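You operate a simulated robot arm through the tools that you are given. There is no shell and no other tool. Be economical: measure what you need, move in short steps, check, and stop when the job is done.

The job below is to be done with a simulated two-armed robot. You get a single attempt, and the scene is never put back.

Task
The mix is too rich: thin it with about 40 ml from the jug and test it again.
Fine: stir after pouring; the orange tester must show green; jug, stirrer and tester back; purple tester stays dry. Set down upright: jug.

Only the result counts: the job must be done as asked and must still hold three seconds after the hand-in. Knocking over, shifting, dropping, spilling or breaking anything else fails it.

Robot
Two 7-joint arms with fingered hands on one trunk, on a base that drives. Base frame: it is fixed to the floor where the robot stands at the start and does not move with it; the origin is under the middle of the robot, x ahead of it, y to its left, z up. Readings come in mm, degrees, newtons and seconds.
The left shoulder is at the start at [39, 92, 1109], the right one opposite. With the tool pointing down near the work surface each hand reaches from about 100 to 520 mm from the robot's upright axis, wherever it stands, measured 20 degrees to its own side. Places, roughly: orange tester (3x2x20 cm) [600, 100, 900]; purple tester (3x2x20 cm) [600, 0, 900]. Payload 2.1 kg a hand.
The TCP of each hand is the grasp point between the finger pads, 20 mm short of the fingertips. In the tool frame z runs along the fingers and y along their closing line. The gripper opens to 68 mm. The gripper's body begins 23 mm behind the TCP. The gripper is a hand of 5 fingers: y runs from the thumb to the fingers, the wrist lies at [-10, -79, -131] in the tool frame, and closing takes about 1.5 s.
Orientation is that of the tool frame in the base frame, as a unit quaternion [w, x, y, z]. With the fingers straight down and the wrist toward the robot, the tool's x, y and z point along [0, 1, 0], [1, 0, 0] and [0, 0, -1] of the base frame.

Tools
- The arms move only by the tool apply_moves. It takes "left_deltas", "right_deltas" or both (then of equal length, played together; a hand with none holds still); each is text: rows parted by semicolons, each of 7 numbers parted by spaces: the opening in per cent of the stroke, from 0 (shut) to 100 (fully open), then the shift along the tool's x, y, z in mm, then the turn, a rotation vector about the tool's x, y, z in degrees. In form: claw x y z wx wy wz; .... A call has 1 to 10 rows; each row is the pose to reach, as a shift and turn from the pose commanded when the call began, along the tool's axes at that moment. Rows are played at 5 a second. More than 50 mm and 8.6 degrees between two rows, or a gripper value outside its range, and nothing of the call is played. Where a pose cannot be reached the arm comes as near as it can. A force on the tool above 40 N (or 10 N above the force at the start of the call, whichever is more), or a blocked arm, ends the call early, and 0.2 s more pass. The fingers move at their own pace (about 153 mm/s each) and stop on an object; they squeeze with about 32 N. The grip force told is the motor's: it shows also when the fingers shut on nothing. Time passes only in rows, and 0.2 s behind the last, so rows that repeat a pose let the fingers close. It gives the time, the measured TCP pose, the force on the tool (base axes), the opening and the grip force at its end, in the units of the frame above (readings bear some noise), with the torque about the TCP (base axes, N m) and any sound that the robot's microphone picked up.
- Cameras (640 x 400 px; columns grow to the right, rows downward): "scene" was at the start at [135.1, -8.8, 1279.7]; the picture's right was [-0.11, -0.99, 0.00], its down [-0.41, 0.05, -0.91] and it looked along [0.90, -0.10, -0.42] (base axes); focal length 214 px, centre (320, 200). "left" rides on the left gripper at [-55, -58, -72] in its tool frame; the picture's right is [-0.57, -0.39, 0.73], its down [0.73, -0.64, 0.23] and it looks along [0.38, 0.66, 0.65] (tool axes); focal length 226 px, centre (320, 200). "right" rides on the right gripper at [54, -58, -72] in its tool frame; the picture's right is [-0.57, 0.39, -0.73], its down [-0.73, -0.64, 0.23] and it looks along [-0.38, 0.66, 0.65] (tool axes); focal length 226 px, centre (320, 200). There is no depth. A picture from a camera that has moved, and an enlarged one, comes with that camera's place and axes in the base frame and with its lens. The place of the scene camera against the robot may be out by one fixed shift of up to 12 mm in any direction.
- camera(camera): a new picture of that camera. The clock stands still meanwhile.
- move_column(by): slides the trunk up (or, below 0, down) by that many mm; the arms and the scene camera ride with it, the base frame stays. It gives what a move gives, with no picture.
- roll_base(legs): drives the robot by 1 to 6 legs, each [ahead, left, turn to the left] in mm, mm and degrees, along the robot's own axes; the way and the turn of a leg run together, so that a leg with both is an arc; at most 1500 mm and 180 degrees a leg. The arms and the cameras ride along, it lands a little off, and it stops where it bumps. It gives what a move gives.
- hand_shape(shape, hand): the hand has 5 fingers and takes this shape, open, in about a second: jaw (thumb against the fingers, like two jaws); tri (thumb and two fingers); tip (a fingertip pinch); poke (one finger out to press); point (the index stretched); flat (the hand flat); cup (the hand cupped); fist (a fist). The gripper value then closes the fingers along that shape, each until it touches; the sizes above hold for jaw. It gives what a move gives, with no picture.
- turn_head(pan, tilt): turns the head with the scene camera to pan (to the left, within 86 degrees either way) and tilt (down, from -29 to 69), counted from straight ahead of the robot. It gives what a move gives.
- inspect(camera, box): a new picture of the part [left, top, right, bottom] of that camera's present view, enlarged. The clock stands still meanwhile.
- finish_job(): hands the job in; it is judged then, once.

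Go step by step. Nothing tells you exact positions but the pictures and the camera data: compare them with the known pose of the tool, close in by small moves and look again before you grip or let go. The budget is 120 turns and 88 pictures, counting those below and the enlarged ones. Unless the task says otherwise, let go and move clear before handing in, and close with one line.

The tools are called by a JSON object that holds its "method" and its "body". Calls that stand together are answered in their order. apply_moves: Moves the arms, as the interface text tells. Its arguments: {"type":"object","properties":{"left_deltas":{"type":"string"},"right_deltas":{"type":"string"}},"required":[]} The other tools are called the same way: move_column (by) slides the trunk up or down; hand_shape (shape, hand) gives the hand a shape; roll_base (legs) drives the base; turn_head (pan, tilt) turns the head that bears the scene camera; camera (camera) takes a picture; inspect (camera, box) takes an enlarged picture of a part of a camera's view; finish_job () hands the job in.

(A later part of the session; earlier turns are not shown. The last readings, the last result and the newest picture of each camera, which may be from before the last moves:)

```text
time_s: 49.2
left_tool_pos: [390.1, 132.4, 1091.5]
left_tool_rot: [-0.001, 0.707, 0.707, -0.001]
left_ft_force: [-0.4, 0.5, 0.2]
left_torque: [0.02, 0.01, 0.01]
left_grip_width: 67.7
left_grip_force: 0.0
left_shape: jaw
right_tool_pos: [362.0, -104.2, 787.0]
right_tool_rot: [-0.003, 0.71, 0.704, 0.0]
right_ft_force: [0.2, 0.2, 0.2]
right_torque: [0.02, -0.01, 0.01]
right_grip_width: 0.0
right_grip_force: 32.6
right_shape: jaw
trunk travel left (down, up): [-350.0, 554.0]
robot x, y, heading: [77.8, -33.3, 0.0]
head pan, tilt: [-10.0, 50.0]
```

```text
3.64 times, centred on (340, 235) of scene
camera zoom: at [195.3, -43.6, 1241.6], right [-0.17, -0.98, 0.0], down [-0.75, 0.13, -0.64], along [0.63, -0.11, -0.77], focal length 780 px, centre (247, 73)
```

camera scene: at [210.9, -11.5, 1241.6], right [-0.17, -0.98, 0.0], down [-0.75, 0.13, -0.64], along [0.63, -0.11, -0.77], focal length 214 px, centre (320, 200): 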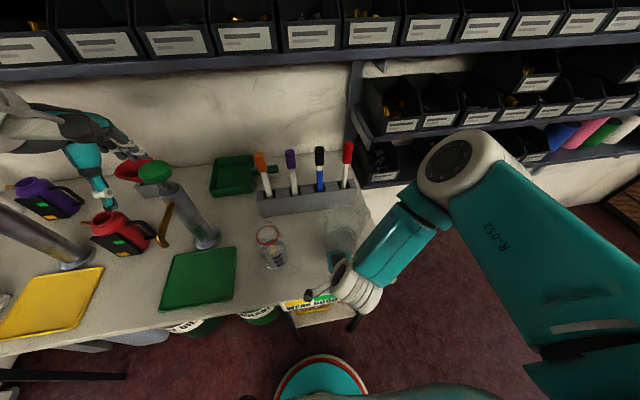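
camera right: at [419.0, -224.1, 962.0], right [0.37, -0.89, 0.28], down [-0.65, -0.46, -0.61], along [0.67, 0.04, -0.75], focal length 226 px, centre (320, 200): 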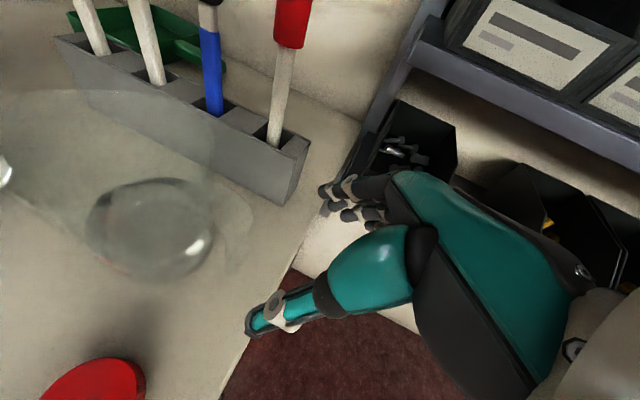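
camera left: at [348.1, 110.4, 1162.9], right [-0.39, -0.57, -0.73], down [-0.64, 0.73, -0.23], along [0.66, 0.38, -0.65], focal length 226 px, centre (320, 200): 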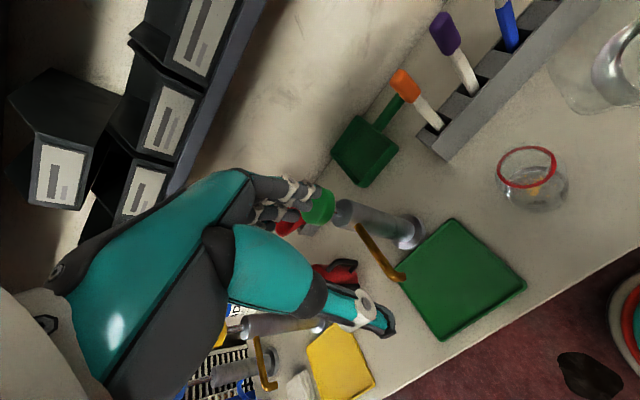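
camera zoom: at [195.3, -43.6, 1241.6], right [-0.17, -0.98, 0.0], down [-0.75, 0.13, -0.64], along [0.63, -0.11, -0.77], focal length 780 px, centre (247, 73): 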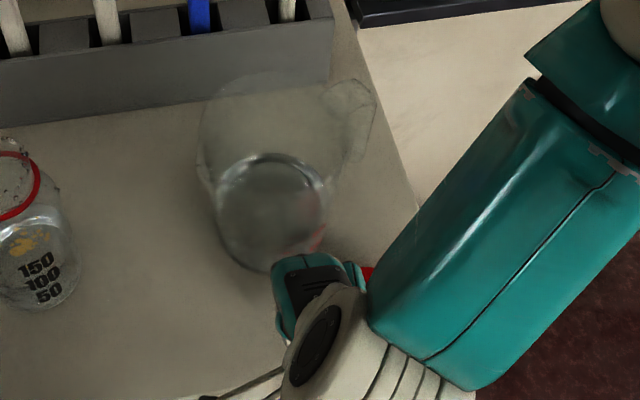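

Now aligned with the jug's centre. Ease forward until contact.

{"method": "apply_moves", "body": {"right_deltas": "0 0 6 0 0 0 0;0 0 12 0 0 0 0;0 0 18 0 0 0 0;0 0 24 0 0 0 0;0 0 30 0 0 0 0"}}

{"method": "inspect", "body": {"camera": "scene", "box": [280, 180, 400, 290]}}

```text
time_s: 50.4
left_tool_pos: [391.7, 132.6, 1092.1]
left_tool_rot: [-0.001, 0.707, 0.707, -0.001]
left_ft_force: [0.7, -0.3, 0.2]
left_torque: [0.0, -0.01, -0.01]
left_grip_width: 67.6
left_grip_force: 0.0
left_shape: jaw
right_tool_pos: [393.2, -105.9, 785.8]
right_tool_rot: [-0.003, 0.711, 0.703, 0.001]
right_ft_force: [-1.1, 0.4, -0.2]
right_torque: [0.01, -0.05, 0.01]
right_grip_width: 0.0
right_grip_force: 32.1
right_shape: jaw
trunk travel left (down, up): [-350.0, 554.0]
robot x, y, heading: [76.0, -34.7, 0.0]
head pan, tilt: [-10.0, 50.0]
```

```text
3.64 times, centred on (340, 235) of scene
camera zoom: at [195.2, -43.5, 1241.6], right [-0.17, -0.98, 0.0], down [-0.75, 0.13, -0.64], along [0.63, -0.11, -0.77], focal length 780 px, centre (247, 73)
```

zoom: 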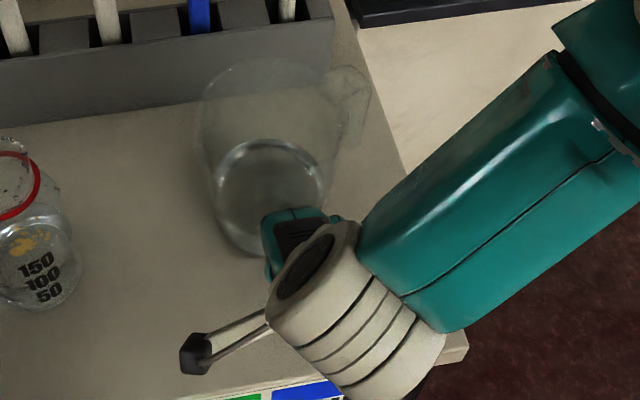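

It slides smoothly (≈13 mm so far). Push ~13 mm more, then back off.

{"method": "apply_moves", "body": {"right_deltas": "0 0 5 0 0 0 0;0 0 10 0 0 0 0;0 0 14 0 0 0 0;0 0 0 0 0 0 0;0 0 -20 -20 0 0 0;0 0 -25 -60 0 0 0;0 0 -25 -105 0 0 0;0 0 -25 -150 0 0 0"}}

{"method": "inspect", "body": {"camera": "scene", "box": [280, 180, 400, 290]}}

```text
time_s: 52.2
left_tool_pos: [391.1, 132.7, 1091.9]
left_tool_rot: [-0.001, 0.707, 0.708, -0.001]
left_ft_force: [0.0, -0.2, -0.5]
left_torque: [0.0, 0.01, 0.01]
left_grip_width: 67.7
left_grip_force: 0.1
left_shape: jaw
right_tool_pos: [368.4, -106.0, 938.9]
right_tool_rot: [-0.002, 0.71, 0.704, 0.001]
right_ft_force: [-0.9, 0.6, -0.5]
right_torque: [-0.01, 0.0, -0.02]
right_grip_width: 0.1
right_grip_force: 32.0
right_shape: jaw
trunk travel left (down, up): [-350.0, 554.0]
robot x, y, heading: [78.1, -29.0, 0.1]
head pan, tilt: [-10.0, 50.0]
```

```text
3.64 times, centred on (340, 235) of scene
camera zoom: at [195.3, -43.5, 1241.6], right [-0.17, -0.98, 0.0], down [-0.75, 0.13, -0.64], along [0.63, -0.11, -0.77], focal length 780 px, centre (247, 73)
```

zoom: 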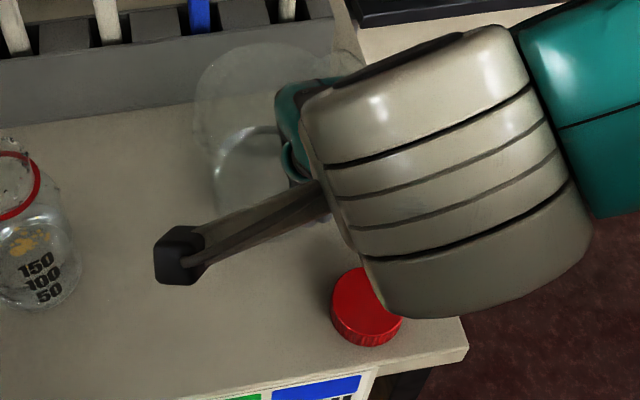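

Jug is back at about its original place. Raise the right hand and drive forward/left so the rack is in reach.

{"method": "apply_moves", "body": {"right_deltas": "50 0 0 -45 0 0 0;50 0 0 -90 0 0 0;50 0 0 -130 0 0 0"}}

{"method": "roll_base", "body": {"legs": [[55, 31, 0]]}}

```text
time_s: 53.0
left_tool_pos: [390.7, 133.2, 1090.8]
left_tool_rot: [-0.001, 0.707, 0.707, 0.001]
left_ft_force: [-0.5, -0.4, -0.2]
left_torque: [-0.02, -0.02, 0.03]
left_grip_width: 67.8
left_grip_force: 0.0
left_shape: jaw
right_tool_pos: [366.7, -104.5, 1066.0]
right_tool_rot: [-0.003, 0.71, 0.704, 0.001]
right_ft_force: [0.2, 0.2, 0.1]
right_torque: [-0.03, -0.01, 0.0]
right_grip_width: 33.5
right_grip_force: 0.1
right_shape: jaw
trunk travel left (down, up): [-350.0, 554.0]
robot x, y, heading: [72.1, -28.2, -0.2]
head pan, tilt: [-10.0, 50.0]
```

```text
time_s: 54.0
left_tool_pos: [445.7, 164.5, 1091.3]
left_tool_rot: [-0.001, 0.708, 0.706, -0.001]
left_ft_force: [-0.1, 0.4, -0.6]
left_torque: [-0.04, 0.0, 0.03]
left_grip_width: 67.9
left_grip_force: 0.1
left_shape: jaw
right_tool_pos: [422.9, -74.2, 1065.0]
right_tool_rot: [-0.003, 0.711, 0.703, 0.0]
right_ft_force: [0.6, -0.5, 0.0]
right_torque: [0.02, -0.02, 0.01]
right_grip_width: 33.7
right_grip_force: 0.0
right_shape: jaw
trunk travel left (down, up): [-350.0, 554.0]
robot x, y, heading: [127.7, -1.4, -0.0]
head pan, tilt: [-10.0, 50.0]
```

{"method": "apply_moves", "body": {"right_deltas": "50 -20 40 5 0 0 0;50 -40 80 15 0 0 0;50 -60 120 25 0 0 0;50 -67 156 45 0 0 0;50 -67 156 45 0 0 0"}}

{"method": "camera", "body": {"camera": "right"}}

{"method": "inspect", "body": {"camera": "scene", "box": [270, 110, 430, 230]}}

```text
time_s: 55.2
left_tool_pos: [445.5, 164.4, 1090.3]
left_tool_rot: [-0.001, 0.708, 0.707, -0.001]
left_ft_force: [-0.8, -0.4, -0.8]
left_torque: [0.0, -0.01, 0.01]
left_grip_width: 67.4
left_grip_force: 0.1
left_shape: jaw
right_tool_pos: [576.6, -140.9, 1020.4]
right_tool_rot: [-0.003, 0.711, 0.703, 0.001]
right_ft_force: [0.0, -0.1, 0.0]
right_torque: [0.01, -0.01, -0.01]
right_grip_width: 33.5
right_grip_force: 0.0
right_shape: jaw
trunk travel left (down, up): [-350.0, 554.0]
robot x, y, heading: [129.5, 1.1, -0.2]
head pan, tilt: [-10.0, 50.0]
```

```text
21 pictures are left
camera right: at [519.8, -87.0, 1091.3], right [0.38, -0.57, 0.72], down [-0.65, -0.72, -0.23], along [0.66, -0.38, -0.65], focal length 226 px, centre (320, 200)
```

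right: 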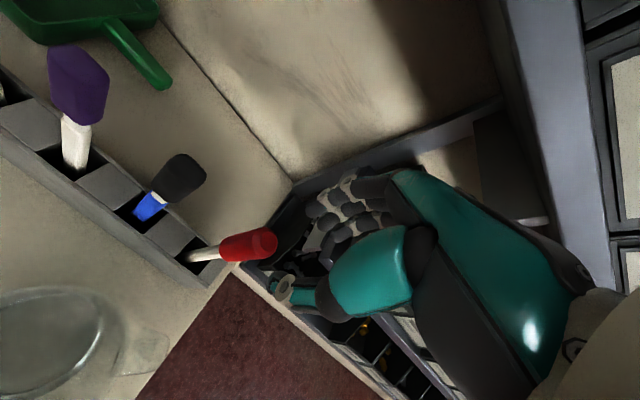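

```text
3.33 times, centred on (350, 170) of scene
camera zoom: at [249.9, -12.0, 1241.6], right [-0.18, -0.98, 0.0], down [-0.75, 0.13, -0.64], along [0.63, -0.11, -0.77], focal length 715 px, centre (220, 300)
```

zoom: 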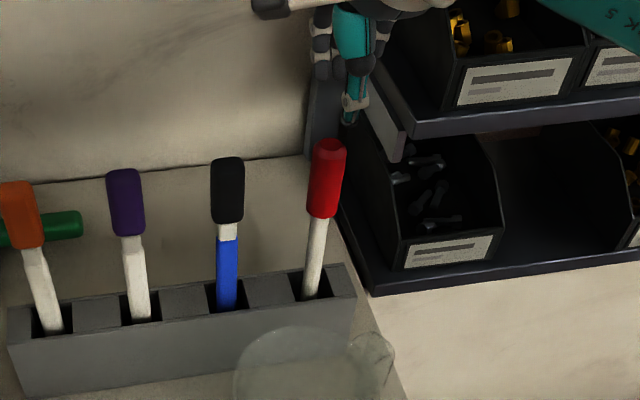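

The red stirrer's grip is at about (582,−142), top z≈966. Descend around it with moderate opening.

{"method": "apply_moves", "body": {"right_deltas": "72 -1 6 0 0 0 0;72 -1 6 25 0 0 0;72 -1 6 50 0 0 0;72 -1 6 73 0 0 0"}}

{"method": "inspect", "body": {"camera": "right", "box": [160, 140, 440, 330]}}

```text
time_s: 56.2
left_tool_pos: [446.2, 165.0, 1091.4]
left_tool_rot: [-0.001, 0.708, 0.706, 0.0]
left_ft_force: [-0.5, -0.8, -0.4]
left_torque: [0.01, -0.04, 0.0]
left_grip_width: 67.8
left_grip_force: 0.1
left_shape: jaw
right_tool_pos: [584.2, -143.5, 946.0]
right_tool_rot: [-0.004, 0.712, 0.702, 0.001]
right_ft_force: [0.7, -0.9, -0.7]
right_torque: [0.04, -0.02, 0.0]
right_grip_width: 48.8
right_grip_force: 0.1
right_shape: jaw
trunk travel left (down, up): [-350.0, 554.0]
robot x, y, heading: [134.4, 2.9, 0.1]
head pan, tilt: [-10.0, 50.0]
```

```text
2.11 times, centred on (300, 235) of right
camera zoom: at [526.6, -88.6, 1017.8], right [0.38, -0.57, 0.72], down [-0.65, -0.72, -0.23], along [0.66, -0.38, -0.65], focal length 476 px, centre (362, 126)
```

zoom: 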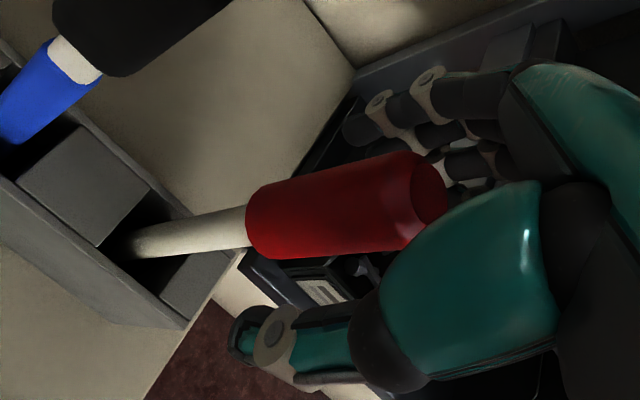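

The handle is between thumb and fingers. Close and lift straight up 30 mm.

{"method": "apply_moves", "body": {"right_deltas": "40 0 0 0 0 0 0;0 0 0 0 0 0 0;0 0 0 0 0 0 0;0 0 0 0 0 0 0;0 0 0 0 0 0 0;0 0 0 -15 0 0 0;0 0 0 -30 0 0 0;0 0 0 -60 0 0 0"}}

{"method": "inspect", "body": {"camera": "scene", "box": [270, 110, 430, 230]}}

```text
time_s: 58.0
left_tool_pos: [445.2, 165.3, 1090.6]
left_tool_rot: [-0.001, 0.708, 0.707, -0.002]
left_ft_force: [-1.1, 0.4, 0.2]
left_torque: [0.01, 0.03, 0.04]
left_grip_width: 67.7
left_grip_force: 0.2
left_shape: jaw
right_tool_pos: [583.0, -142.6, 1007.8]
right_tool_rot: [-0.003, 0.711, 0.703, 0.001]
right_ft_force: [0.3, 0.1, 0.2]
right_torque: [0.0, -0.03, 0.02]
right_grip_width: 8.1
right_grip_force: 31.5
right_shape: jaw
trunk travel left (down, up): [-350.0, 554.0]
robot x, y, heading: [132.6, 1.7, -0.4]
head pan, tilt: [-10.0, 50.0]
```

```text
3.33 times, centred on (350, 170) of scene
camera zoom: at [249.8, -12.0, 1241.6], right [-0.18, -0.98, 0.0], down [-0.75, 0.13, -0.64], along [0.63, -0.11, -0.77], focal length 715 px, centre (220, 300)
```

zoom: 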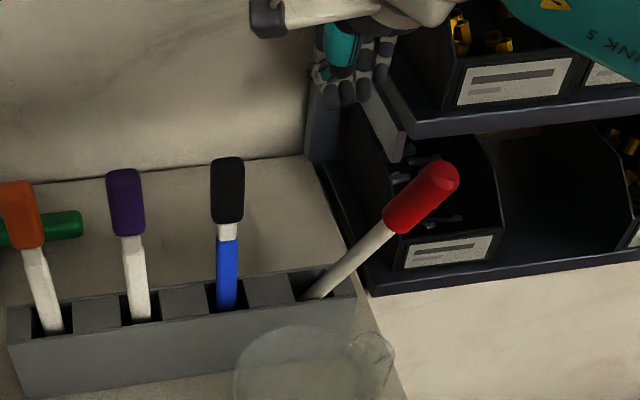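

The stirrer slipped from the pinch and now leans ~38° to the right in its slot, cap at about (582,−207,908). I'll align the hand with its axis (lean 38°) and regrasp.

{"method": "apply_moves", "body": {"right_deltas": "72 -20 0 -5 0 6 0;72 -40 0 0 0 13 0;72 -60 0 8 0 20 0;72 -80 0 17 0 27 0;72 -100 0 27 0 33 0;72 -114 0 37 0 38 0;72 -114 0 37 0 38 0"}}

{"method": "camera", "body": {"camera": "right"}}

```text
time_s: 59.6
left_tool_pos: [445.0, 163.7, 1091.8]
left_tool_rot: [-0.001, 0.708, 0.707, -0.001]
left_ft_force: [0.2, 0.1, -0.7]
left_torque: [-0.02, 0.03, 0.0]
left_grip_width: 67.8
left_grip_force: 0.1
left_shape: jaw
right_tool_pos: [580.3, -251.4, 974.9]
right_tool_rot: [-0.218, 0.677, 0.668, 0.219]
right_ft_force: [-0.6, -0.2, -0.9]
right_torque: [0.01, -0.02, -0.03]
right_grip_width: 48.6
right_grip_force: 0.0
right_shape: jaw
right hand out of reach, approached as far as the arm can: row 6, 7
trunk travel left (down, up): [-350.0, 554.0]
robot x, y, heading: [132.6, 1.2, 0.1]
head pan, tilt: [-10.0, 50.0]
```

```text
17 pictures are left
camera right: at [524.1, -248.2, 1063.9], right [0.38, -0.89, 0.26], down [-0.65, -0.45, -0.61], along [0.66, 0.07, -0.75], focal length 226 px, centre (320, 200)
```

right: 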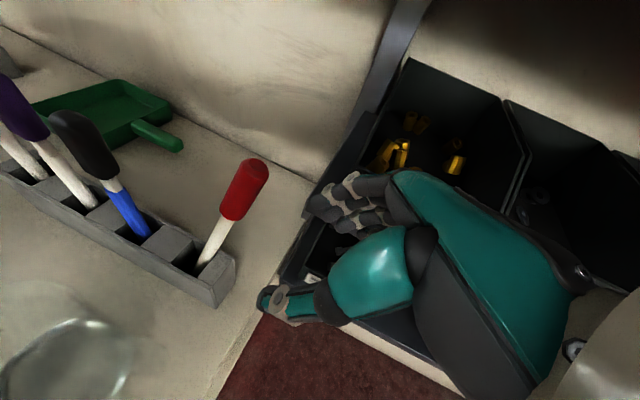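

{"method": "inspect", "body": {"camera": "scene", "box": [270, 110, 430, 230]}}

```text
3.33 times, centred on (350, 170) of scene
camera zoom: at [249.8, -12.1, 1241.6], right [-0.18, -0.98, 0.0], down [-0.75, 0.13, -0.64], along [0.63, -0.11, -0.77], focal length 715 px, centre (220, 300)
```

zoom: 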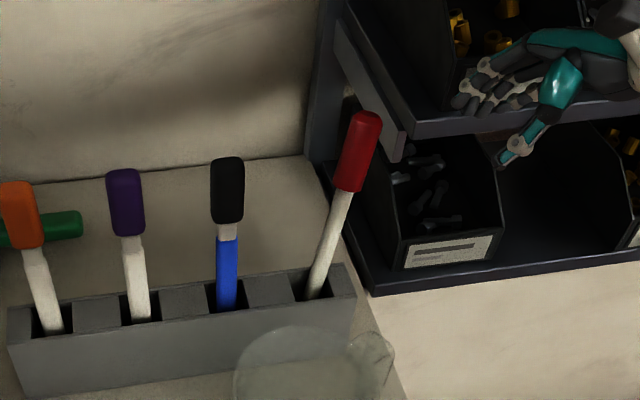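

The stirrer has swung back and now leans slightly back-right; its cap is about (619,−178,920). I'll come above it with a matching smaller lean.

{"method": "apply_moves", "body": {"right_deltas": "72 15 8 0 2 -6 0;72 30 16 3 4 -12 0;85 46 25 8 6 -18 0;100 64 33 15 8 -23 0;100 64 33 15 8 -23 0"}}

{"method": "camera", "body": {"camera": "right"}}

```text
time_s: 60.8
left_tool_pos: [444.5, 164.3, 1090.3]
left_tool_rot: [-0.001, 0.708, 0.707, -0.001]
left_ft_force: [-0.4, -0.1, 0.0]
left_torque: [0.04, -0.02, 0.0]
left_grip_width: 67.6
left_grip_force: 0.1
left_shape: jaw
right_tool_pos: [614.4, -190.6, 1003.9]
right_tool_rot: [-0.141, 0.687, 0.711, 0.047]
right_ft_force: [0.0, 0.0, 0.1]
right_torque: [-0.01, -0.02, -0.02]
right_grip_width: 67.8
right_grip_force: 0.0
right_shape: jaw
trunk travel left (down, up): [-350.0, 554.0]
robot x, y, heading: [133.8, -1.7, -0.2]
head pan, tilt: [-10.0, 50.0]
```

```text
15 pictures are left
camera right: at [566.1, -160.2, 1093.2], right [0.49, -0.72, 0.5], down [-0.65, -0.68, -0.33], along [0.58, -0.16, -0.8], focal length 226 px, centre (320, 200)
```

right: 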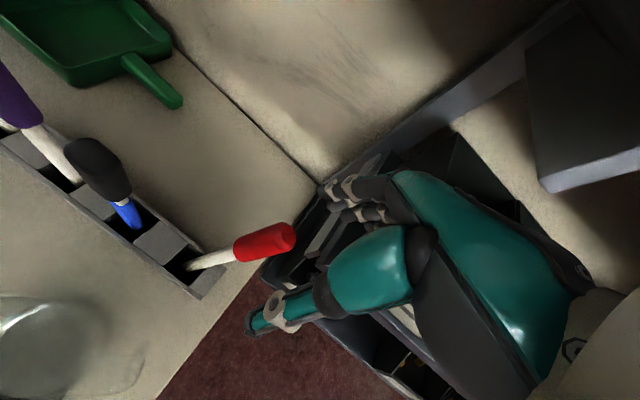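

Cap now well located: axis through (623,−181,928), aligned with the tool. Descend along the axis.

{"method": "apply_moves", "body": {"right_deltas": "100 -11 12.7 5 0 0 0;100 -11 12.7 30 0 0 0;100 -11 12.7 55 0 0 0;100 -11 12.7 74 0 0 0"}}

{"method": "inspect", "body": {"camera": "right", "box": [160, 140, 440, 330]}}

```text
time_s: 61.8
left_tool_pos: [445.5, 164.9, 1090.4]
left_tool_rot: [-0.001, 0.707, 0.707, 0.0]
left_ft_force: [0.1, 0.0, -0.6]
left_torque: [-0.03, 0.03, -0.01]
left_grip_width: 67.8
left_grip_force: 0.0
left_shape: jaw
right_tool_pos: [616.3, -181.5, 926.6]
right_tool_rot: [-0.141, 0.687, 0.711, 0.047]
right_ft_force: [0.8, 0.0, -1.0]
right_torque: [0.02, 0.0, 0.0]
right_grip_width: 67.7
right_grip_force: 0.0
right_shape: jaw
trunk travel left (down, up): [-350.0, 554.0]
robot x, y, heading: [130.3, 2.6, -0.1]
head pan, tilt: [-10.0, 50.0]
```

```text
2.11 times, centred on (300, 235) of right
camera zoom: at [569.0, -151.1, 1016.8], right [0.49, -0.72, 0.5], down [-0.65, -0.68, -0.33], along [0.58, -0.16, -0.8], focal length 476 px, centre (362, 126)
```

zoom: 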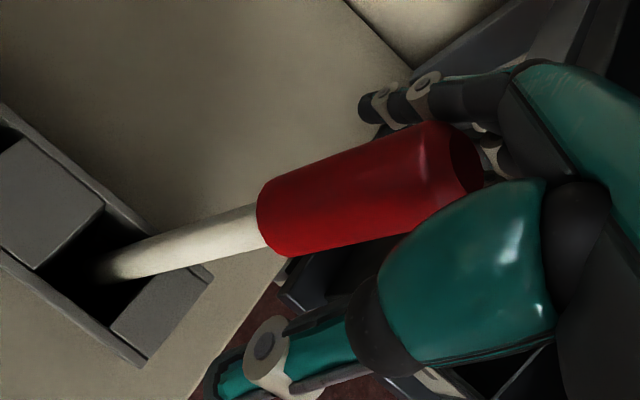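

The cap sits between thumb and fingers. Earlier I lifted before the ~1.5 s closing finished; this time close fully first.

{"method": "apply_moves", "body": {"right_deltas": "50 0 0 0 0 0 0;0 0 0 0 0 0 0;0 0 0 0 0 0 0;0 0 0 0 0 0 0;0 0 0 0 0 0 0;0 0 0 0 0 0 0;0 0 0 0 0 0 0;0 0 0 0 0 0 0;0 0 0 0 0 0 0;0 0 0 0 0 0 0"}}

{"method": "inspect", "body": {"camera": "right", "box": [160, 140, 440, 330]}}

```text
time_s: 64.0
left_tool_pos: [445.5, 164.8, 1089.8]
left_tool_rot: [-0.001, 0.707, 0.707, -0.001]
left_ft_force: [-0.3, -0.1, 0.4]
left_torque: [-0.02, -0.01, -0.02]
left_grip_width: 67.6
left_grip_force: 0.0
left_shape: jaw
right_tool_pos: [617.8, -182.3, 925.4]
right_tool_rot: [-0.141, 0.688, 0.711, 0.047]
right_ft_force: [-1.2, -0.7, 0.5]
right_torque: [0.0, -0.03, -0.02]
right_grip_width: 15.4
right_grip_force: 31.3
right_shape: jaw
trunk travel left (down, up): [-350.0, 554.0]
robot x, y, heading: [128.5, 0.3, 0.1]
head pan, tilt: [-10.0, 50.0]
```

```text
2.11 times, centred on (300, 235) of right
camera zoom: at [569.1, -151.2, 1017.1], right [0.49, -0.72, 0.5], down [-0.65, -0.68, -0.33], along [0.58, -0.16, -0.8], focal length 476 px, centre (362, 126)
```

zoom: 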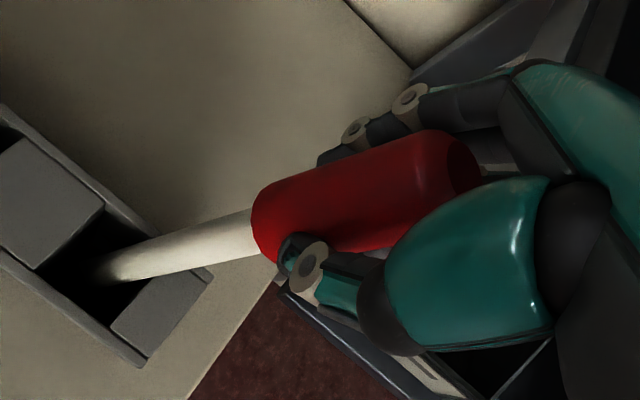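

Firm grip now (15.4 mm). Lift slowly along the stirrer's axis.

{"method": "apply_moves", "body": {"right_deltas": "0 0 0 -15 0 0 0;0 0 0 -30 0 0 0;0 0 0 -45 0 0 0;0 0 0 -60 0 0 0;0 0 0 -80 0 0 0;0 0 0 -100 0 0 0;0 0 0 -100 0 0 0"}}

{"method": "camera", "body": {"camera": "scene"}}

```text
time_s: 65.6
left_tool_pos: [445.6, 166.8, 1091.0]
left_tool_rot: [0.0, 0.707, 0.707, 0.0]
left_ft_force: [-0.5, -0.7, 0.3]
left_torque: [-0.01, 0.02, -0.02]
left_grip_width: 67.9
left_grip_force: 0.1
left_shape: jaw
right_tool_pos: [629.3, -201.7, 1014.8]
right_tool_rot: [-0.141, 0.687, 0.711, 0.046]
right_ft_force: [-0.4, 21.1, -9.7]
right_torque: [-0.25, 0.1, 0.21]
right_grip_width: 15.3
right_grip_force: 31.6
right_shape: jaw
right hand out of reach, approached as far as the arm can: row 6, 7
trunk travel left (down, up): [-350.0, 554.0]
robot x, y, heading: [131.3, 0.2, -0.2]
head pan, tilt: [-10.0, 50.0]
```

```text
12 pictures are left
camera scene: at [250.6, -8.8, 1241.5], right [-0.17, -0.98, 0.0], down [-0.75, 0.13, -0.64], along [0.63, -0.11, -0.77], focal length 214 px, centre (320, 200)
```

scene: 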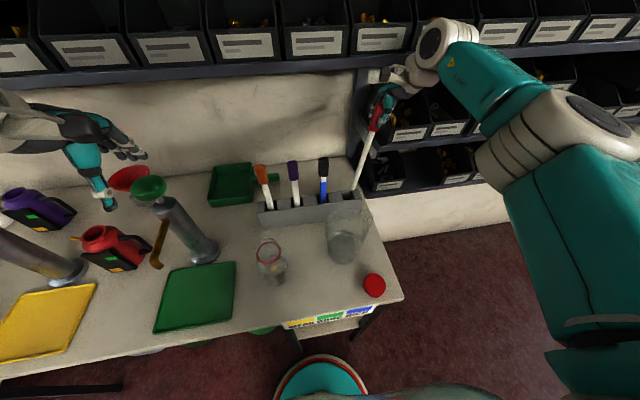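

The stirrer is up but there's a 21 N side force, perhaps the rod or hand touching something. Raise straight up with the trunk.

{"method": "move_column", "body": {"by": 30}}

```text
time_s: 66.3
left_tool_pos: [445.4, 166.6, 1120.6]
left_tool_rot: [0.0, 0.707, 0.707, -0.002]
left_ft_force: [0.2, -0.2, 0.2]
left_torque: [0.0, 0.01, -0.01]
left_grip_width: 68.0
left_grip_force: 0.0
left_shape: jaw
right_tool_pos: [627.2, -202.9, 1047.7]
right_tool_rot: [-0.137, 0.688, 0.711, 0.049]
right_ft_force: [0.6, 19.9, -3.8]
right_torque: [-0.48, 0.07, 0.34]
right_grip_width: 15.6
right_grip_force: 31.6
right_shape: jaw
trunk travel left (down, up): [-380.0, 524.0]
robot x, y, heading: [128.5, -5.1, 0.0]
head pan, tilt: [-10.0, 50.0]
```

Force remains, so the hand is against the shelf on its right; move left and back.

{"method": "apply_moves", "body": {"right_deltas": "0 8 -2 3 0 0 0;0 16 -8 6 0 0 0;0 24 -18 9 0 0 0;0 24 -40 9 0 0 0"}}

{"method": "inspect", "body": {"camera": "scene", "box": [230, 110, 470, 290]}}

```text
time_s: 67.3
left_tool_pos: [444.8, 163.7, 1121.1]
left_tool_rot: [-0.001, 0.708, 0.707, -0.001]
left_ft_force: [0.0, 0.2, 0.1]
left_torque: [-0.01, -0.02, 0.0]
left_grip_width: 67.9
left_grip_force: 0.1
left_shape: jaw
right_tool_pos: [585.5, -181.5, 1051.6]
right_tool_rot: [-0.138, 0.688, 0.711, 0.049]
right_ft_force: [0.0, -1.3, 0.3]
right_torque: [0.02, -0.01, 0.01]
right_grip_width: 15.2
right_grip_force: 32.1
right_shape: jaw
trunk travel left (down, up): [-380.0, 524.0]
robot x, y, heading: [133.4, -0.2, -0.1]
head pan, tilt: [-10.0, 50.0]
```

```text
2.22 times, centred on (350, 200) of scene
camera zoom: at [245.9, -12.1, 1271.8], right [-0.18, -0.98, 0.0], down [-0.75, 0.13, -0.64], along [0.63, -0.11, -0.77], focal length 477 px, centre (253, 200)
```

zoom: 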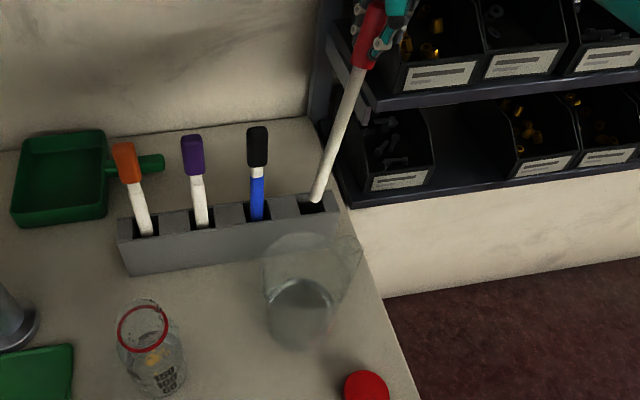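

The stirrer is free and held. Swing the left hand away and carry the stirrer over the beaker, straightening it.

{"method": "apply_moves", "body": {"left_deltas": "100 15 -5 0 0 0 0;100 30 -10 0 0 0 0;100 45 -15 0 0 0 0;100 60 -20 0 0 0 0;100 75 -25 0 0 0 0;100 90 -30 0 0 0 0;100 105 -30 0 0 0 0;100 105 -30 0 0 0 0;100 105 -30 0 0 0 0;100 105 -30 0 0 0 0", "right_deltas": "0 7 -4 -27 0 0 0;0 15 -7 -53.5 0 0 0;0 47 -25 -42 -2 -2.2 0;0 79 -44 -31 -4 -4.4 0;0 112 -62 -19 -6 -6.6 0;0 144 -80 -8 -8 -8.8 0;0 176 -99 3 -10 -11 0;0 208 -117 15 -12 -13.2 0;0 240 -135 26 -13 -15.3 0;0 240 -135 26 -13 -15.3 0"}}

{"method": "camera", "body": {"camera": "scene"}}

```text
time_s: 69.5
left_tool_pos: [414.5, 268.5, 1120.0]
left_tool_rot: [-0.001, 0.708, 0.706, -0.001]
left_ft_force: [-0.3, -0.8, 0.0]
left_torque: [0.02, -0.01, 0.0]
left_grip_width: 67.4
left_grip_force: 0.1
left_shape: jaw
right_tool_pos: [443.2, 49.8, 1103.1]
right_tool_rot: [0.037, 0.7, 0.712, 0.038]
right_ft_force: [0.0, 0.4, 0.3]
right_torque: [-0.03, 0.02, -0.04]
right_grip_width: 15.6
right_grip_force: 32.0
right_shape: jaw
trunk travel left (down, up): [-380.0, 524.0]
robot x, y, heading: [134.2, -5.0, -0.1]
head pan, tilt: [-10.0, 50.0]
```

```text
10 pictures are left
camera scene: at [245.8, -11.8, 1271.8], right [-0.18, -0.98, 0.0], down [-0.75, 0.13, -0.64], along [0.63, -0.11, -0.77], focal length 214 px, centre (320, 200)
```

scene: 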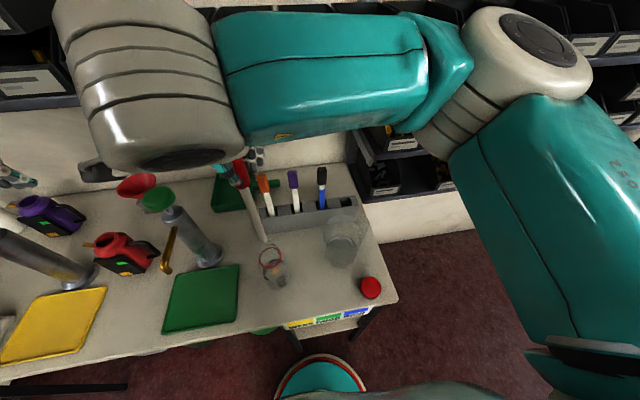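

The stirrer hangs vertically over the mouth. Descend to rim level and check centring.

{"method": "apply_moves", "body": {"right_deltas": "0 0 -3.2 30 0 0 0;0 0 -6.4 60 0 0 0;0 0 -6.8 64 0 0 0"}}

{"method": "inspect", "body": {"camera": "scene", "box": [230, 200, 310, 300]}}

```text
time_s: 70.3
left_tool_pos: [414.7, 269.2, 1120.4]
left_tool_rot: [0.0, 0.709, 0.706, -0.001]
left_ft_force: [-0.2, -0.7, 0.9]
left_torque: [-0.02, 0.05, 0.0]
left_grip_width: 67.6
left_grip_force: 0.0
left_shape: jaw
right_tool_pos: [442.4, 50.4, 1038.4]
right_tool_rot: [0.036, 0.7, 0.712, 0.038]
right_ft_force: [-0.5, -0.2, -0.9]
right_torque: [0.01, 0.01, 0.01]
right_grip_width: 15.7
right_grip_force: 31.9
right_shape: jaw
trunk travel left (down, up): [-380.0, 524.0]
robot x, y, heading: [132.0, -0.5, -0.0]
head pan, tilt: [-10.0, 50.0]
```

```text
4.00 times, centred on (270, 250) of scene
camera zoom: at [245.8, -11.9, 1271.8], right [-0.18, -0.98, 0.0], down [-0.75, 0.13, -0.64], along [0.63, -0.11, -0.77], focal length 858 px, centre (520, 0)
```

zoom: 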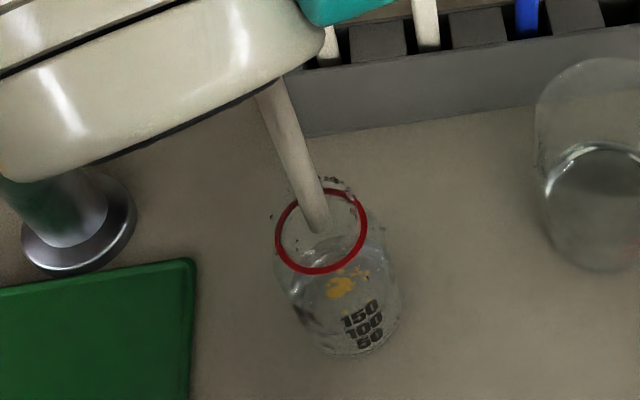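

The tip is centred in the mouth. Lower it into the mix and stir in circles.

{"method": "apply_moves", "body": {"right_deltas": "0 0 -3.5 33 0 0 0;0 0 -7 65 0 0 0;0 0 -10.4 97 0 0 0;0 10 -10.4 97 0 0 0;0 7 -3.4 97 0 0 0;0 0 -0.4 97 0 0 0;0 -7 -3.4 97 0 0 0;0 -10 -10.4 97 0 0 0;0 -7 -17.4 97 0 0 0;0 0 -20.4 97 0 0 0"}}

{"method": "apply_moves", "body": {"right_deltas": "0 8 3 0 0 0 0;0 12 11 0 0 0 0;0 8 19 0 0 0 0;0 0 22 0 0 0 0;0 -8 19 0 0 0 0;0 -12 11 0 0 0 0;0 -8 3 0 0 0 0;0 0 0 0 0 0 0;0 8 3 0 0 0 0;0 12 11 0 0 0 0"}}

{"method": "apply_moves", "body": {"right_deltas": "0 -4 8 0 0 0 0;0 -12 11 0 0 0 0;0 -20 8 0 0 0 0;0 -24 0 0 0 0 0;0 -20 -8 0 0 0 0;0 -12 -11 0 0 0 0;0 -4 -8 0 0 0 0;0 0 0 0 0 0 0;0 -4 8 0 0 0 0;0 -12 11 0 0 0 0"}}

{"method": "apply_moves", "body": {"right_deltas": "0 -8 -3 0 0 0 0;0 -12 -11 0 0 0 0;0 -8 -19 0 0 0 0;0 0 -22 0 0 0 0;0 8 -19 0 0 0 0;0 12 -11 0 0 0 0;0 8 -3 0 0 0 0;0 0 0 0 0 0 0;0 0 -6 0 0 0 0;0 0 -11 0 0 0 0"}}

{"method": "inspect", "body": {"camera": "scene", "box": [230, 200, 310, 300]}}

```text
time_s: 72.5
left_tool_pos: [414.3, 268.9, 1118.9]
left_tool_rot: [-0.001, 0.708, 0.707, -0.001]
left_ft_force: [0.3, 0.3, -0.2]
left_torque: [-0.01, 0.01, 0.01]
left_grip_width: 67.4
left_grip_force: 0.1
left_shape: jaw
right_tool_pos: [434.7, 51.2, 941.3]
right_tool_rot: [0.036, 0.699, 0.713, 0.038]
right_ft_force: [-0.3, -0.2, -0.5]
right_torque: [-0.03, -0.03, 0.0]
right_grip_width: 15.6
right_grip_force: 31.4
right_shape: jaw
trunk travel left (down, up): [-380.0, 524.0]
robot x, y, heading: [131.2, 0.5, -0.0]
head pan, tilt: [-10.0, 50.0]
```

```text
time_s: 74.8
left_tool_pos: [414.3, 268.4, 1119.1]
left_tool_rot: [0.0, 0.708, 0.706, 0.0]
left_ft_force: [0.7, -0.1, -0.8]
left_torque: [0.01, 0.02, -0.01]
left_grip_width: 67.7
left_grip_force: 0.0
left_shape: jaw
right_tool_pos: [443.8, 62.6, 941.5]
right_tool_rot: [0.037, 0.7, 0.712, 0.038]
right_ft_force: [-1.0, -0.3, 0.1]
right_torque: [-0.03, 0.05, 0.02]
right_grip_width: 15.7
right_grip_force: 32.2
right_shape: jaw
trunk travel left (down, up): [-380.0, 524.0]
robot x, y, heading: [128.3, -2.3, -0.4]
head pan, tilt: [-10.0, 50.0]
```

```text
time_s: 77.0
left_tool_pos: [413.7, 269.0, 1120.1]
left_tool_rot: [0.0, 0.707, 0.707, -0.001]
left_ft_force: [0.6, -0.3, -0.7]
left_torque: [-0.02, 0.02, -0.03]
left_grip_width: 67.8
left_grip_force: 0.0
left_shape: jaw
right_tool_pos: [456.7, 52.0, 944.2]
right_tool_rot: [0.036, 0.7, 0.713, 0.038]
right_ft_force: [-0.3, 0.6, -0.6]
right_torque: [0.0, 0.05, 0.0]
right_grip_width: 15.5
right_grip_force: 32.2
right_shape: jaw
trunk travel left (down, up): [-380.0, 524.0]
robot x, y, heading: [128.6, -1.6, 0.0]
head pan, tilt: [-10.0, 50.0]
```

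```text
time_s: 79.2
left_tool_pos: [414.5, 268.6, 1119.9]
left_tool_rot: [-0.001, 0.708, 0.707, 0.0]
left_ft_force: [0.0, 0.0, 0.2]
left_torque: [-0.02, 0.0, -0.02]
left_grip_width: 67.4
left_grip_force: 0.0
left_shape: jaw
right_tool_pos: [445.7, 50.2, 942.7]
right_tool_rot: [0.036, 0.699, 0.713, 0.038]
right_ft_force: [0.1, 0.2, -0.7]
right_torque: [-0.01, 0.02, 0.02]
right_grip_width: 15.7
right_grip_force: 32.4
right_shape: jaw
trunk travel left (down, up): [-380.0, 524.0]
robot x, y, heading: [131.4, -4.5, -0.2]
head pan, tilt: [-10.0, 50.0]
```

```text
4.00 times, centred on (270, 250) of scene
camera zoom: at [245.8, -11.9, 1271.8], right [-0.18, -0.98, 0.0], down [-0.75, 0.13, -0.64], along [0.63, -0.11, -0.77], focal length 858 px, centre (520, 0)
```

zoom: 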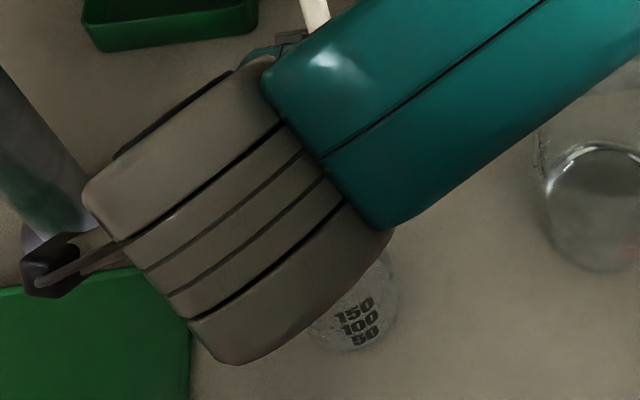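

Stirred about four turns. Lift the stirrer straight out and carry it back over its slot.

{"method": "apply_moves", "body": {"right_deltas": "0 0 4.3 -40 0 0 0;0 0 8.6 -80 0 0 0;0 0 13 -122 0 0 0;0 0 17.2 -161 0 0 0;0 -33 41 -158.5 0 0 0;0 -65 64.6 -156 0 0 0;0 -98 88 -153.5 0 0 0;0 -131 111.8 -151 0 0 0;0 -163 135 -148.5 0 0 0;0 -196 158.8 -146 0 0 0"}}

{"method": "apply_moves", "body": {"right_deltas": "0 0 0 0 0 0 0;0 0 -3 30 0 0 0;0 0 -6.4 60 0 0 0;0 0 -6.4 60 0 0 0"}}

{"method": "camera", "body": {"camera": "right"}}

```text
time_s: 81.3
left_tool_pos: [414.2, 268.4, 1120.0]
left_tool_rot: [0.0, 0.708, 0.707, 0.0]
left_ft_force: [-1.4, 0.0, -0.3]
left_torque: [0.02, 0.04, -0.01]
left_grip_width: 67.8
left_grip_force: 0.0
left_shape: jaw
right_tool_pos: [590.2, -142.8, 1104.9]
right_tool_rot: [0.036, 0.7, 0.712, 0.039]
right_ft_force: [-0.3, -0.3, 0.0]
right_torque: [-0.01, 0.01, 0.0]
right_grip_width: 11.3
right_grip_force: 31.8
right_shape: jaw
trunk travel left (down, up): [-380.0, 524.0]
robot x, y, heading: [130.3, -0.1, -0.2]
head pan, tilt: [-10.0, 50.0]
```

```text
time_s: 82.3
left_tool_pos: [414.6, 268.1, 1120.6]
left_tool_rot: [-0.001, 0.707, 0.707, -0.001]
left_ft_force: [-0.3, 0.0, 0.9]
left_torque: [0.0, -0.02, -0.02]
left_grip_width: 68.0
left_grip_force: 0.1
left_shape: jaw
right_tool_pos: [592.8, -144.6, 1042.9]
right_tool_rot: [0.036, 0.699, 0.713, 0.038]
right_ft_force: [0.5, -0.1, -0.9]
right_torque: [-0.02, 0.02, 0.02]
right_grip_width: 11.3
right_grip_force: 32.3
right_shape: jaw
trunk travel left (down, up): [-380.0, 524.0]
robot x, y, heading: [131.7, -2.9, -0.3]
head pan, tilt: [-10.0, 50.0]
```

```text
7 pictures are left
camera right: at [526.5, -90.9, 1108.2], right [0.32, -0.56, 0.76], down [-0.6, -0.74, -0.3], along [0.73, -0.36, -0.57], focal length 226 px, centre (320, 200)
```

right: 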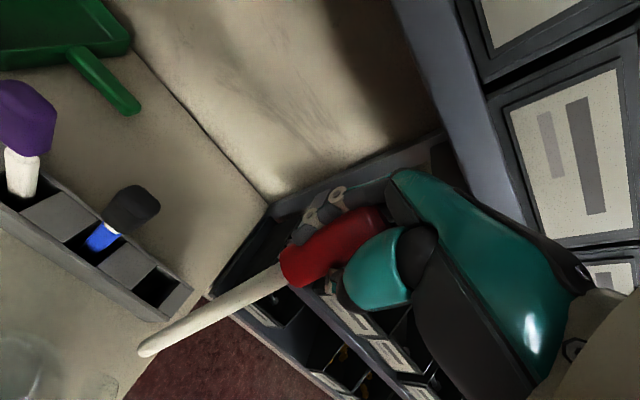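

The stirrer has tilted ~17° toward me in the grip. I'll pitch the hand to compensate and bring the tip over the hole at (588,−147).

{"method": "apply_moves", "body": {"right_deltas": "0 5 5 0 -4 0 0;0 10 10 8 -8 0 0;0 14.6 14.8 16 -10 0 0;0 14.6 14.8 21.7 -10 0 0"}}

{"method": "camera", "body": {"camera": "right"}}

```text
time_s: 83.3
left_tool_pos: [414.3, 268.6, 1119.6]
left_tool_rot: [-0.001, 0.708, 0.706, 0.0]
left_ft_force: [0.0, -0.1, 0.1]
left_torque: [0.01, 0.03, 0.01]
left_grip_width: 67.9
left_grip_force: 0.2
left_shape: jaw
right_tool_pos: [608.7, -127.2, 1024.1]
right_tool_rot: [0.097, 0.693, 0.707, 0.101]
right_ft_force: [0.0, -0.8, 0.3]
right_torque: [-0.01, 0.0, 0.02]
right_grip_width: 11.0
right_grip_force: 32.8
right_shape: jaw
trunk travel left (down, up): [-380.0, 524.0]
robot x, y, heading: [128.8, -0.4, -0.3]
head pan, tilt: [-10.0, 50.0]
```

```text
6 pictures are left
camera right: at [531.6, -75.1, 1075.7], right [0.18, -0.56, 0.81], down [-0.54, -0.74, -0.4], along [0.82, -0.36, -0.44], focal length 226 px, centre (320, 200)
```

right: 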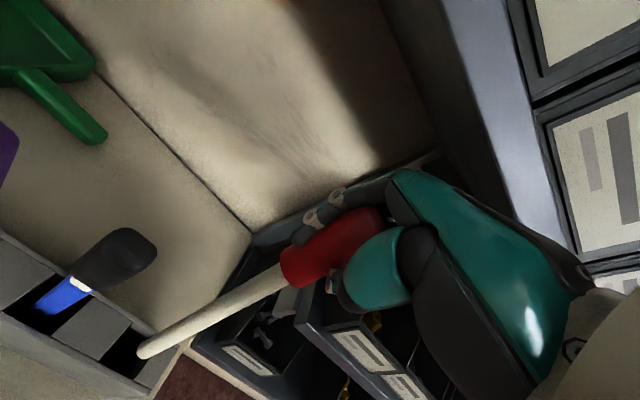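

The tip is just above the hole. Insert along the rod's direction, watching force.

{"method": "apply_moves", "body": {"right_deltas": "0 -2 -3.4 -1 0 0 0;0 -3 -8 9 0 0 0;0 -4.5 -14 23 0 0 0;0 -6 -20 38 0 0 0"}}

```text
time_s: 84.3
left_tool_pos: [414.0, 268.5, 1120.4]
left_tool_rot: [-0.001, 0.708, 0.706, -0.001]
left_ft_force: [0.2, -0.6, 0.5]
left_torque: [-0.01, 0.05, 0.02]
left_grip_width: 67.8
left_grip_force: 0.0
left_shape: jaw
right_tool_pos: [600.3, -134.6, 980.1]
right_tool_rot: [0.097, 0.693, 0.707, 0.1]
right_ft_force: [-0.1, 0.7, 0.5]
right_torque: [0.05, -0.06, 0.0]
right_grip_width: 10.4
right_grip_force: 32.0
right_shape: jaw
trunk travel left (down, up): [-380.0, 524.0]
robot x, y, heading: [131.1, 3.9, 0.1]
head pan, tilt: [-10.0, 50.0]
```

{"method": "apply_moves", "body": {"right_deltas": "0 -1 -4 10 0 0 0;0 -2 -8 20 0 0 0;0 -3 -11 29 0 0 0"}}

{"method": "inspect", "body": {"camera": "scene", "box": [230, 130, 430, 290]}}

```text
time_s: 85.2
left_tool_pos: [414.0, 268.5, 1120.1]
left_tool_rot: [-0.001, 0.708, 0.706, -0.001]
left_ft_force: [0.1, -0.5, -0.3]
left_torque: [-0.01, -0.02, 0.0]
left_grip_width: 67.5
left_grip_force: 0.0
left_shape: jaw
right_tool_pos: [596.7, -135.4, 948.6]
right_tool_rot: [0.097, 0.693, 0.707, 0.101]
right_ft_force: [0.8, 0.3, -0.3]
right_torque: [-0.01, -0.12, 0.03]
right_grip_width: 10.5
right_grip_force: 31.5
right_shape: jaw
trunk travel left (down, up): [-380.0, 524.0]
robot x, y, heading: [131.7, -0.4, 0.1]
head pan, tilt: [-10.0, 50.0]
```

```text
2.50 times, centred on (330, 210) of scene
camera zoom: at [246.0, -12.0, 1271.8], right [-0.18, -0.98, 0.0], down [-0.75, 0.13, -0.64], along [0.63, -0.11, -0.77], focal length 536 px, centre (295, 175)
```

zoom: 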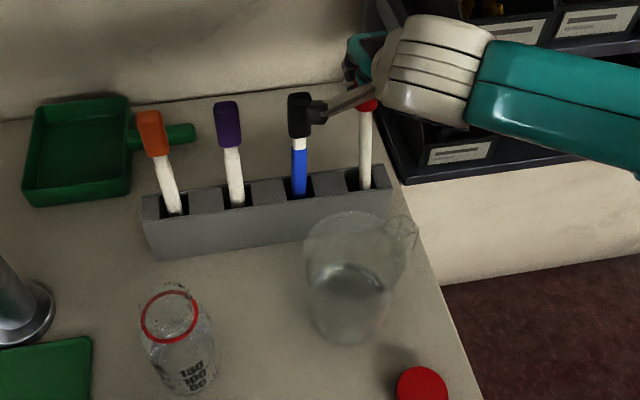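

The stirrer is in its slot and the beaker now looks uniform. Release and rise straight up.

{"method": "apply_moves", "body": {"right_deltas": "30 0 0 0 0 0 0;60 0 0 0 0 0 0;90 0 0 0 0 0 0;90 0 0 0 0 0 0;90 0 0 0 0 0 0;90 0 4 -14 0 0 0;90 0 9 -32 0 0 0;90 0 18 -62 0 0 0;90 0 27 -95 0 0 0"}}

```text
time_s: 87.2
left_tool_pos: [414.9, 269.0, 1119.9]
left_tool_rot: [-0.001, 0.708, 0.706, 0.0]
left_ft_force: [-0.2, 1.0, 0.2]
left_torque: [0.0, 0.01, 0.0]
left_grip_width: 67.8
left_grip_force: 0.0
left_shape: jaw
right_tool_pos: [597.1, -135.7, 1049.1]
right_tool_rot: [0.097, 0.694, 0.706, 0.1]
right_ft_force: [-0.3, 0.2, -0.5]
right_torque: [0.01, 0.01, 0.0]
right_grip_width: 60.9
right_grip_force: 0.0
right_shape: jaw
trunk travel left (down, up): [-380.0, 524.0]
robot x, y, heading: [127.8, -4.4, -0.1]
head pan, tilt: [-10.0, 50.0]
```

Retreat the right hand and bring the left hand over the orange tester (staying high over the pump).

{"method": "apply_moves", "body": {"left_deltas": "80 -42 0 0 0 0 0;80 -84 0 0 0 0 0;80 -126 0 0 0 0 0;80 -168 0 0 0 0 0;80 -210 0 0 0 0 0;80 -220 45 0 0 0 0;80 -220 90 0 0 0 0;80 -220 135 0 0 0 0;80 -220 168 30 0 0 0;80 -220 168 75 0 0 0", "right_deltas": "90 0 -10 -25 0 0 0;90 -10 -45 -40 0 0 0;90 -20 -80 -55 0 0 0;90 -30 -110 -70 0 0 0;90 -40 -133 -80 0 0 0;90 -40 -133 -80 0 0 0;90 -40 -133 -80 0 0 0;90 -40 -133 -80 0 0 0;90 -40 -133 -80 0 0 0;90 -40 -133 -80 0 0 0"}}

{"method": "camera", "body": {"camera": "left"}}

```text
time_s: 89.3
left_tool_pos: [556.2, 79.0, 1050.2]
left_tool_rot: [0.001, 0.708, 0.706, -0.001]
left_ft_force: [-0.4, 0.1, 0.4]
left_torque: [0.02, 0.02, 0.02]
left_grip_width: 54.4
left_grip_force: 0.1
left_shape: jaw
left hand out of reach, approached as far as the arm can: row 7, 8, 9, 10
right_tool_pos: [446.5, -178.5, 1089.7]
right_tool_rot: [0.096, 0.694, 0.706, 0.1]
right_ft_force: [0.5, 0.0, -0.2]
right_torque: [0.01, 0.01, 0.03]
right_grip_width: 61.2
right_grip_force: 0.0
right_shape: jaw
trunk travel left (down, up): [-380.0, 524.0]
robot x, y, heading: [133.4, -1.5, -0.1]
head pan, tilt: [-10.0, 50.0]
```

```text
4 pictures are left
camera left: at [498.4, 24.9, 1122.0], right [-0.39, -0.57, -0.73], down [-0.64, 0.73, -0.23], along [0.66, 0.38, -0.65], focal length 226 px, centre (320, 200)
```

left: 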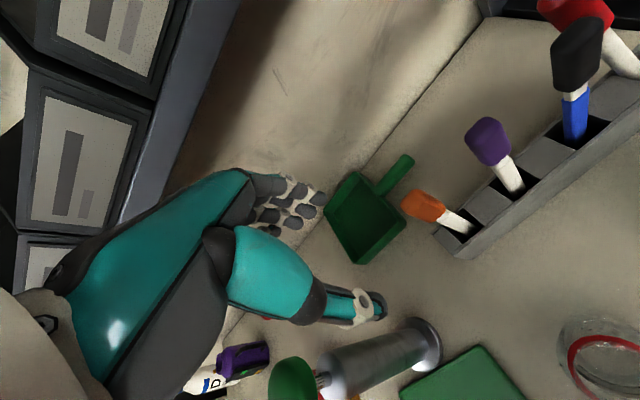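

The left arm can't reach that far across its body; I'll drive the base 90 mm to the right so the orange tester lies to its own side.

{"method": "roll_base", "body": {"legs": [[0, -90, 0]]}}

{"method": "apply_moves", "body": {"left_deltas": "80 20 5 0 0 0 0;80 40 10 0 0 0 0;80 65 20 0 0 0 0;80 65 30 20 0 0 0;80 65 30 40 0 0 0"}}

```text
time_s: 90.5
left_tool_pos: [555.7, -13.5, 1051.4]
left_tool_rot: [0.0, 0.709, 0.705, 0.001]
left_ft_force: [0.5, 0.3, -0.3]
left_torque: [0.0, 0.02, -0.01]
left_grip_width: 54.6
left_grip_force: 0.0
left_shape: jaw
right_tool_pos: [445.3, -272.3, 1087.7]
right_tool_rot: [0.097, 0.695, 0.706, 0.099]
right_ft_force: [0.2, -0.3, 0.2]
right_torque: [-0.04, -0.01, 0.01]
right_grip_width: 61.2
right_grip_force: 0.0
right_shape: jaw
trunk travel left (down, up): [-380.0, 524.0]
robot x, y, heading: [133.0, -90.4, -0.2]
head pan, tilt: [-10.0, 50.0]
```

```text
time_s: 91.7
left_tool_pos: [587.4, 51.6, 1010.5]
left_tool_rot: [0.001, 0.709, 0.706, 0.0]
left_ft_force: [-0.7, -0.6, -0.5]
left_torque: [0.05, -0.01, -0.02]
left_grip_width: 54.7
left_grip_force: 0.1
left_shape: jaw
right_tool_pos: [445.6, -271.3, 1088.6]
right_tool_rot: [0.097, 0.694, 0.706, 0.1]
right_ft_force: [0.5, -0.2, -0.4]
right_torque: [0.03, -0.02, -0.01]
right_grip_width: 61.1
right_grip_force: 0.1
right_shape: jaw
trunk travel left (down, up): [-380.0, 524.0]
robot x, y, heading: [129.6, -91.4, -0.1]
head pan, tilt: [-10.0, 50.0]
```

Reachable now. Descend around the orange cap and close fully.

{"method": "apply_moves", "body": {"left_deltas": "100 1 0 0 0 0 0;100 1 0 27 0 0 0;100 1 0 54 0 0 0;100 1 0 79 0 0 0;100 1 0 79 0 0 0"}}

{"method": "apply_moves", "body": {"left_deltas": "50 0 0 0 0 0 0;0 0 0 0 0 0 0;0 0 0 0 0 0 0;0 0 0 0 0 0 0;0 0 0 0 0 0 0;0 0 0 0 0 0 0;0 0 0 0 0 0 0;0 0 0 0 0 0 0;0 0 0 0 0 0 0;0 0 0 0 0 0 0"}}

```text
time_s: 92.9
left_tool_pos: [574.7, 57.9, 942.7]
left_tool_rot: [0.001, 0.708, 0.706, 0.0]
left_ft_force: [0.1, 0.4, -0.1]
left_torque: [0.01, 0.0, -0.01]
left_grip_width: 67.6
left_grip_force: 0.0
left_shape: jaw
left hand out of reach, approached as far as the arm can: row 3, 4, 5
right_tool_pos: [444.4, -272.4, 1088.7]
right_tool_rot: [0.097, 0.695, 0.705, 0.1]
right_ft_force: [-0.9, 0.3, 0.6]
right_torque: [0.01, -0.01, 0.02]
right_grip_width: 61.0
right_grip_force: 0.0
right_shape: jaw
trunk travel left (down, up): [-380.0, 524.0]
robot x, y, heading: [132.5, -94.0, -0.3]
head pan, tilt: [-10.0, 50.0]
```

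```text
time_s: 95.1
left_tool_pos: [574.2, 59.7, 942.6]
left_tool_rot: [0.001, 0.709, 0.705, 0.0]
left_ft_force: [0.0, -0.1, -0.6]
left_torque: [-0.02, 0.03, -0.01]
left_grip_width: 0.3
left_grip_force: 32.0
left_shape: jaw
right_tool_pos: [446.2, -272.3, 1089.2]
right_tool_rot: [0.097, 0.694, 0.706, 0.1]
right_ft_force: [-0.1, -0.2, 0.6]
right_torque: [-0.01, 0.03, 0.01]
right_grip_width: 61.1
right_grip_force: 0.0
right_shape: jaw
trunk travel left (down, up): [-380.0, 524.0]
robot x, y, heading: [125.9, -89.6, -0.4]
head pan, tilt: [-10.0, 50.0]
```

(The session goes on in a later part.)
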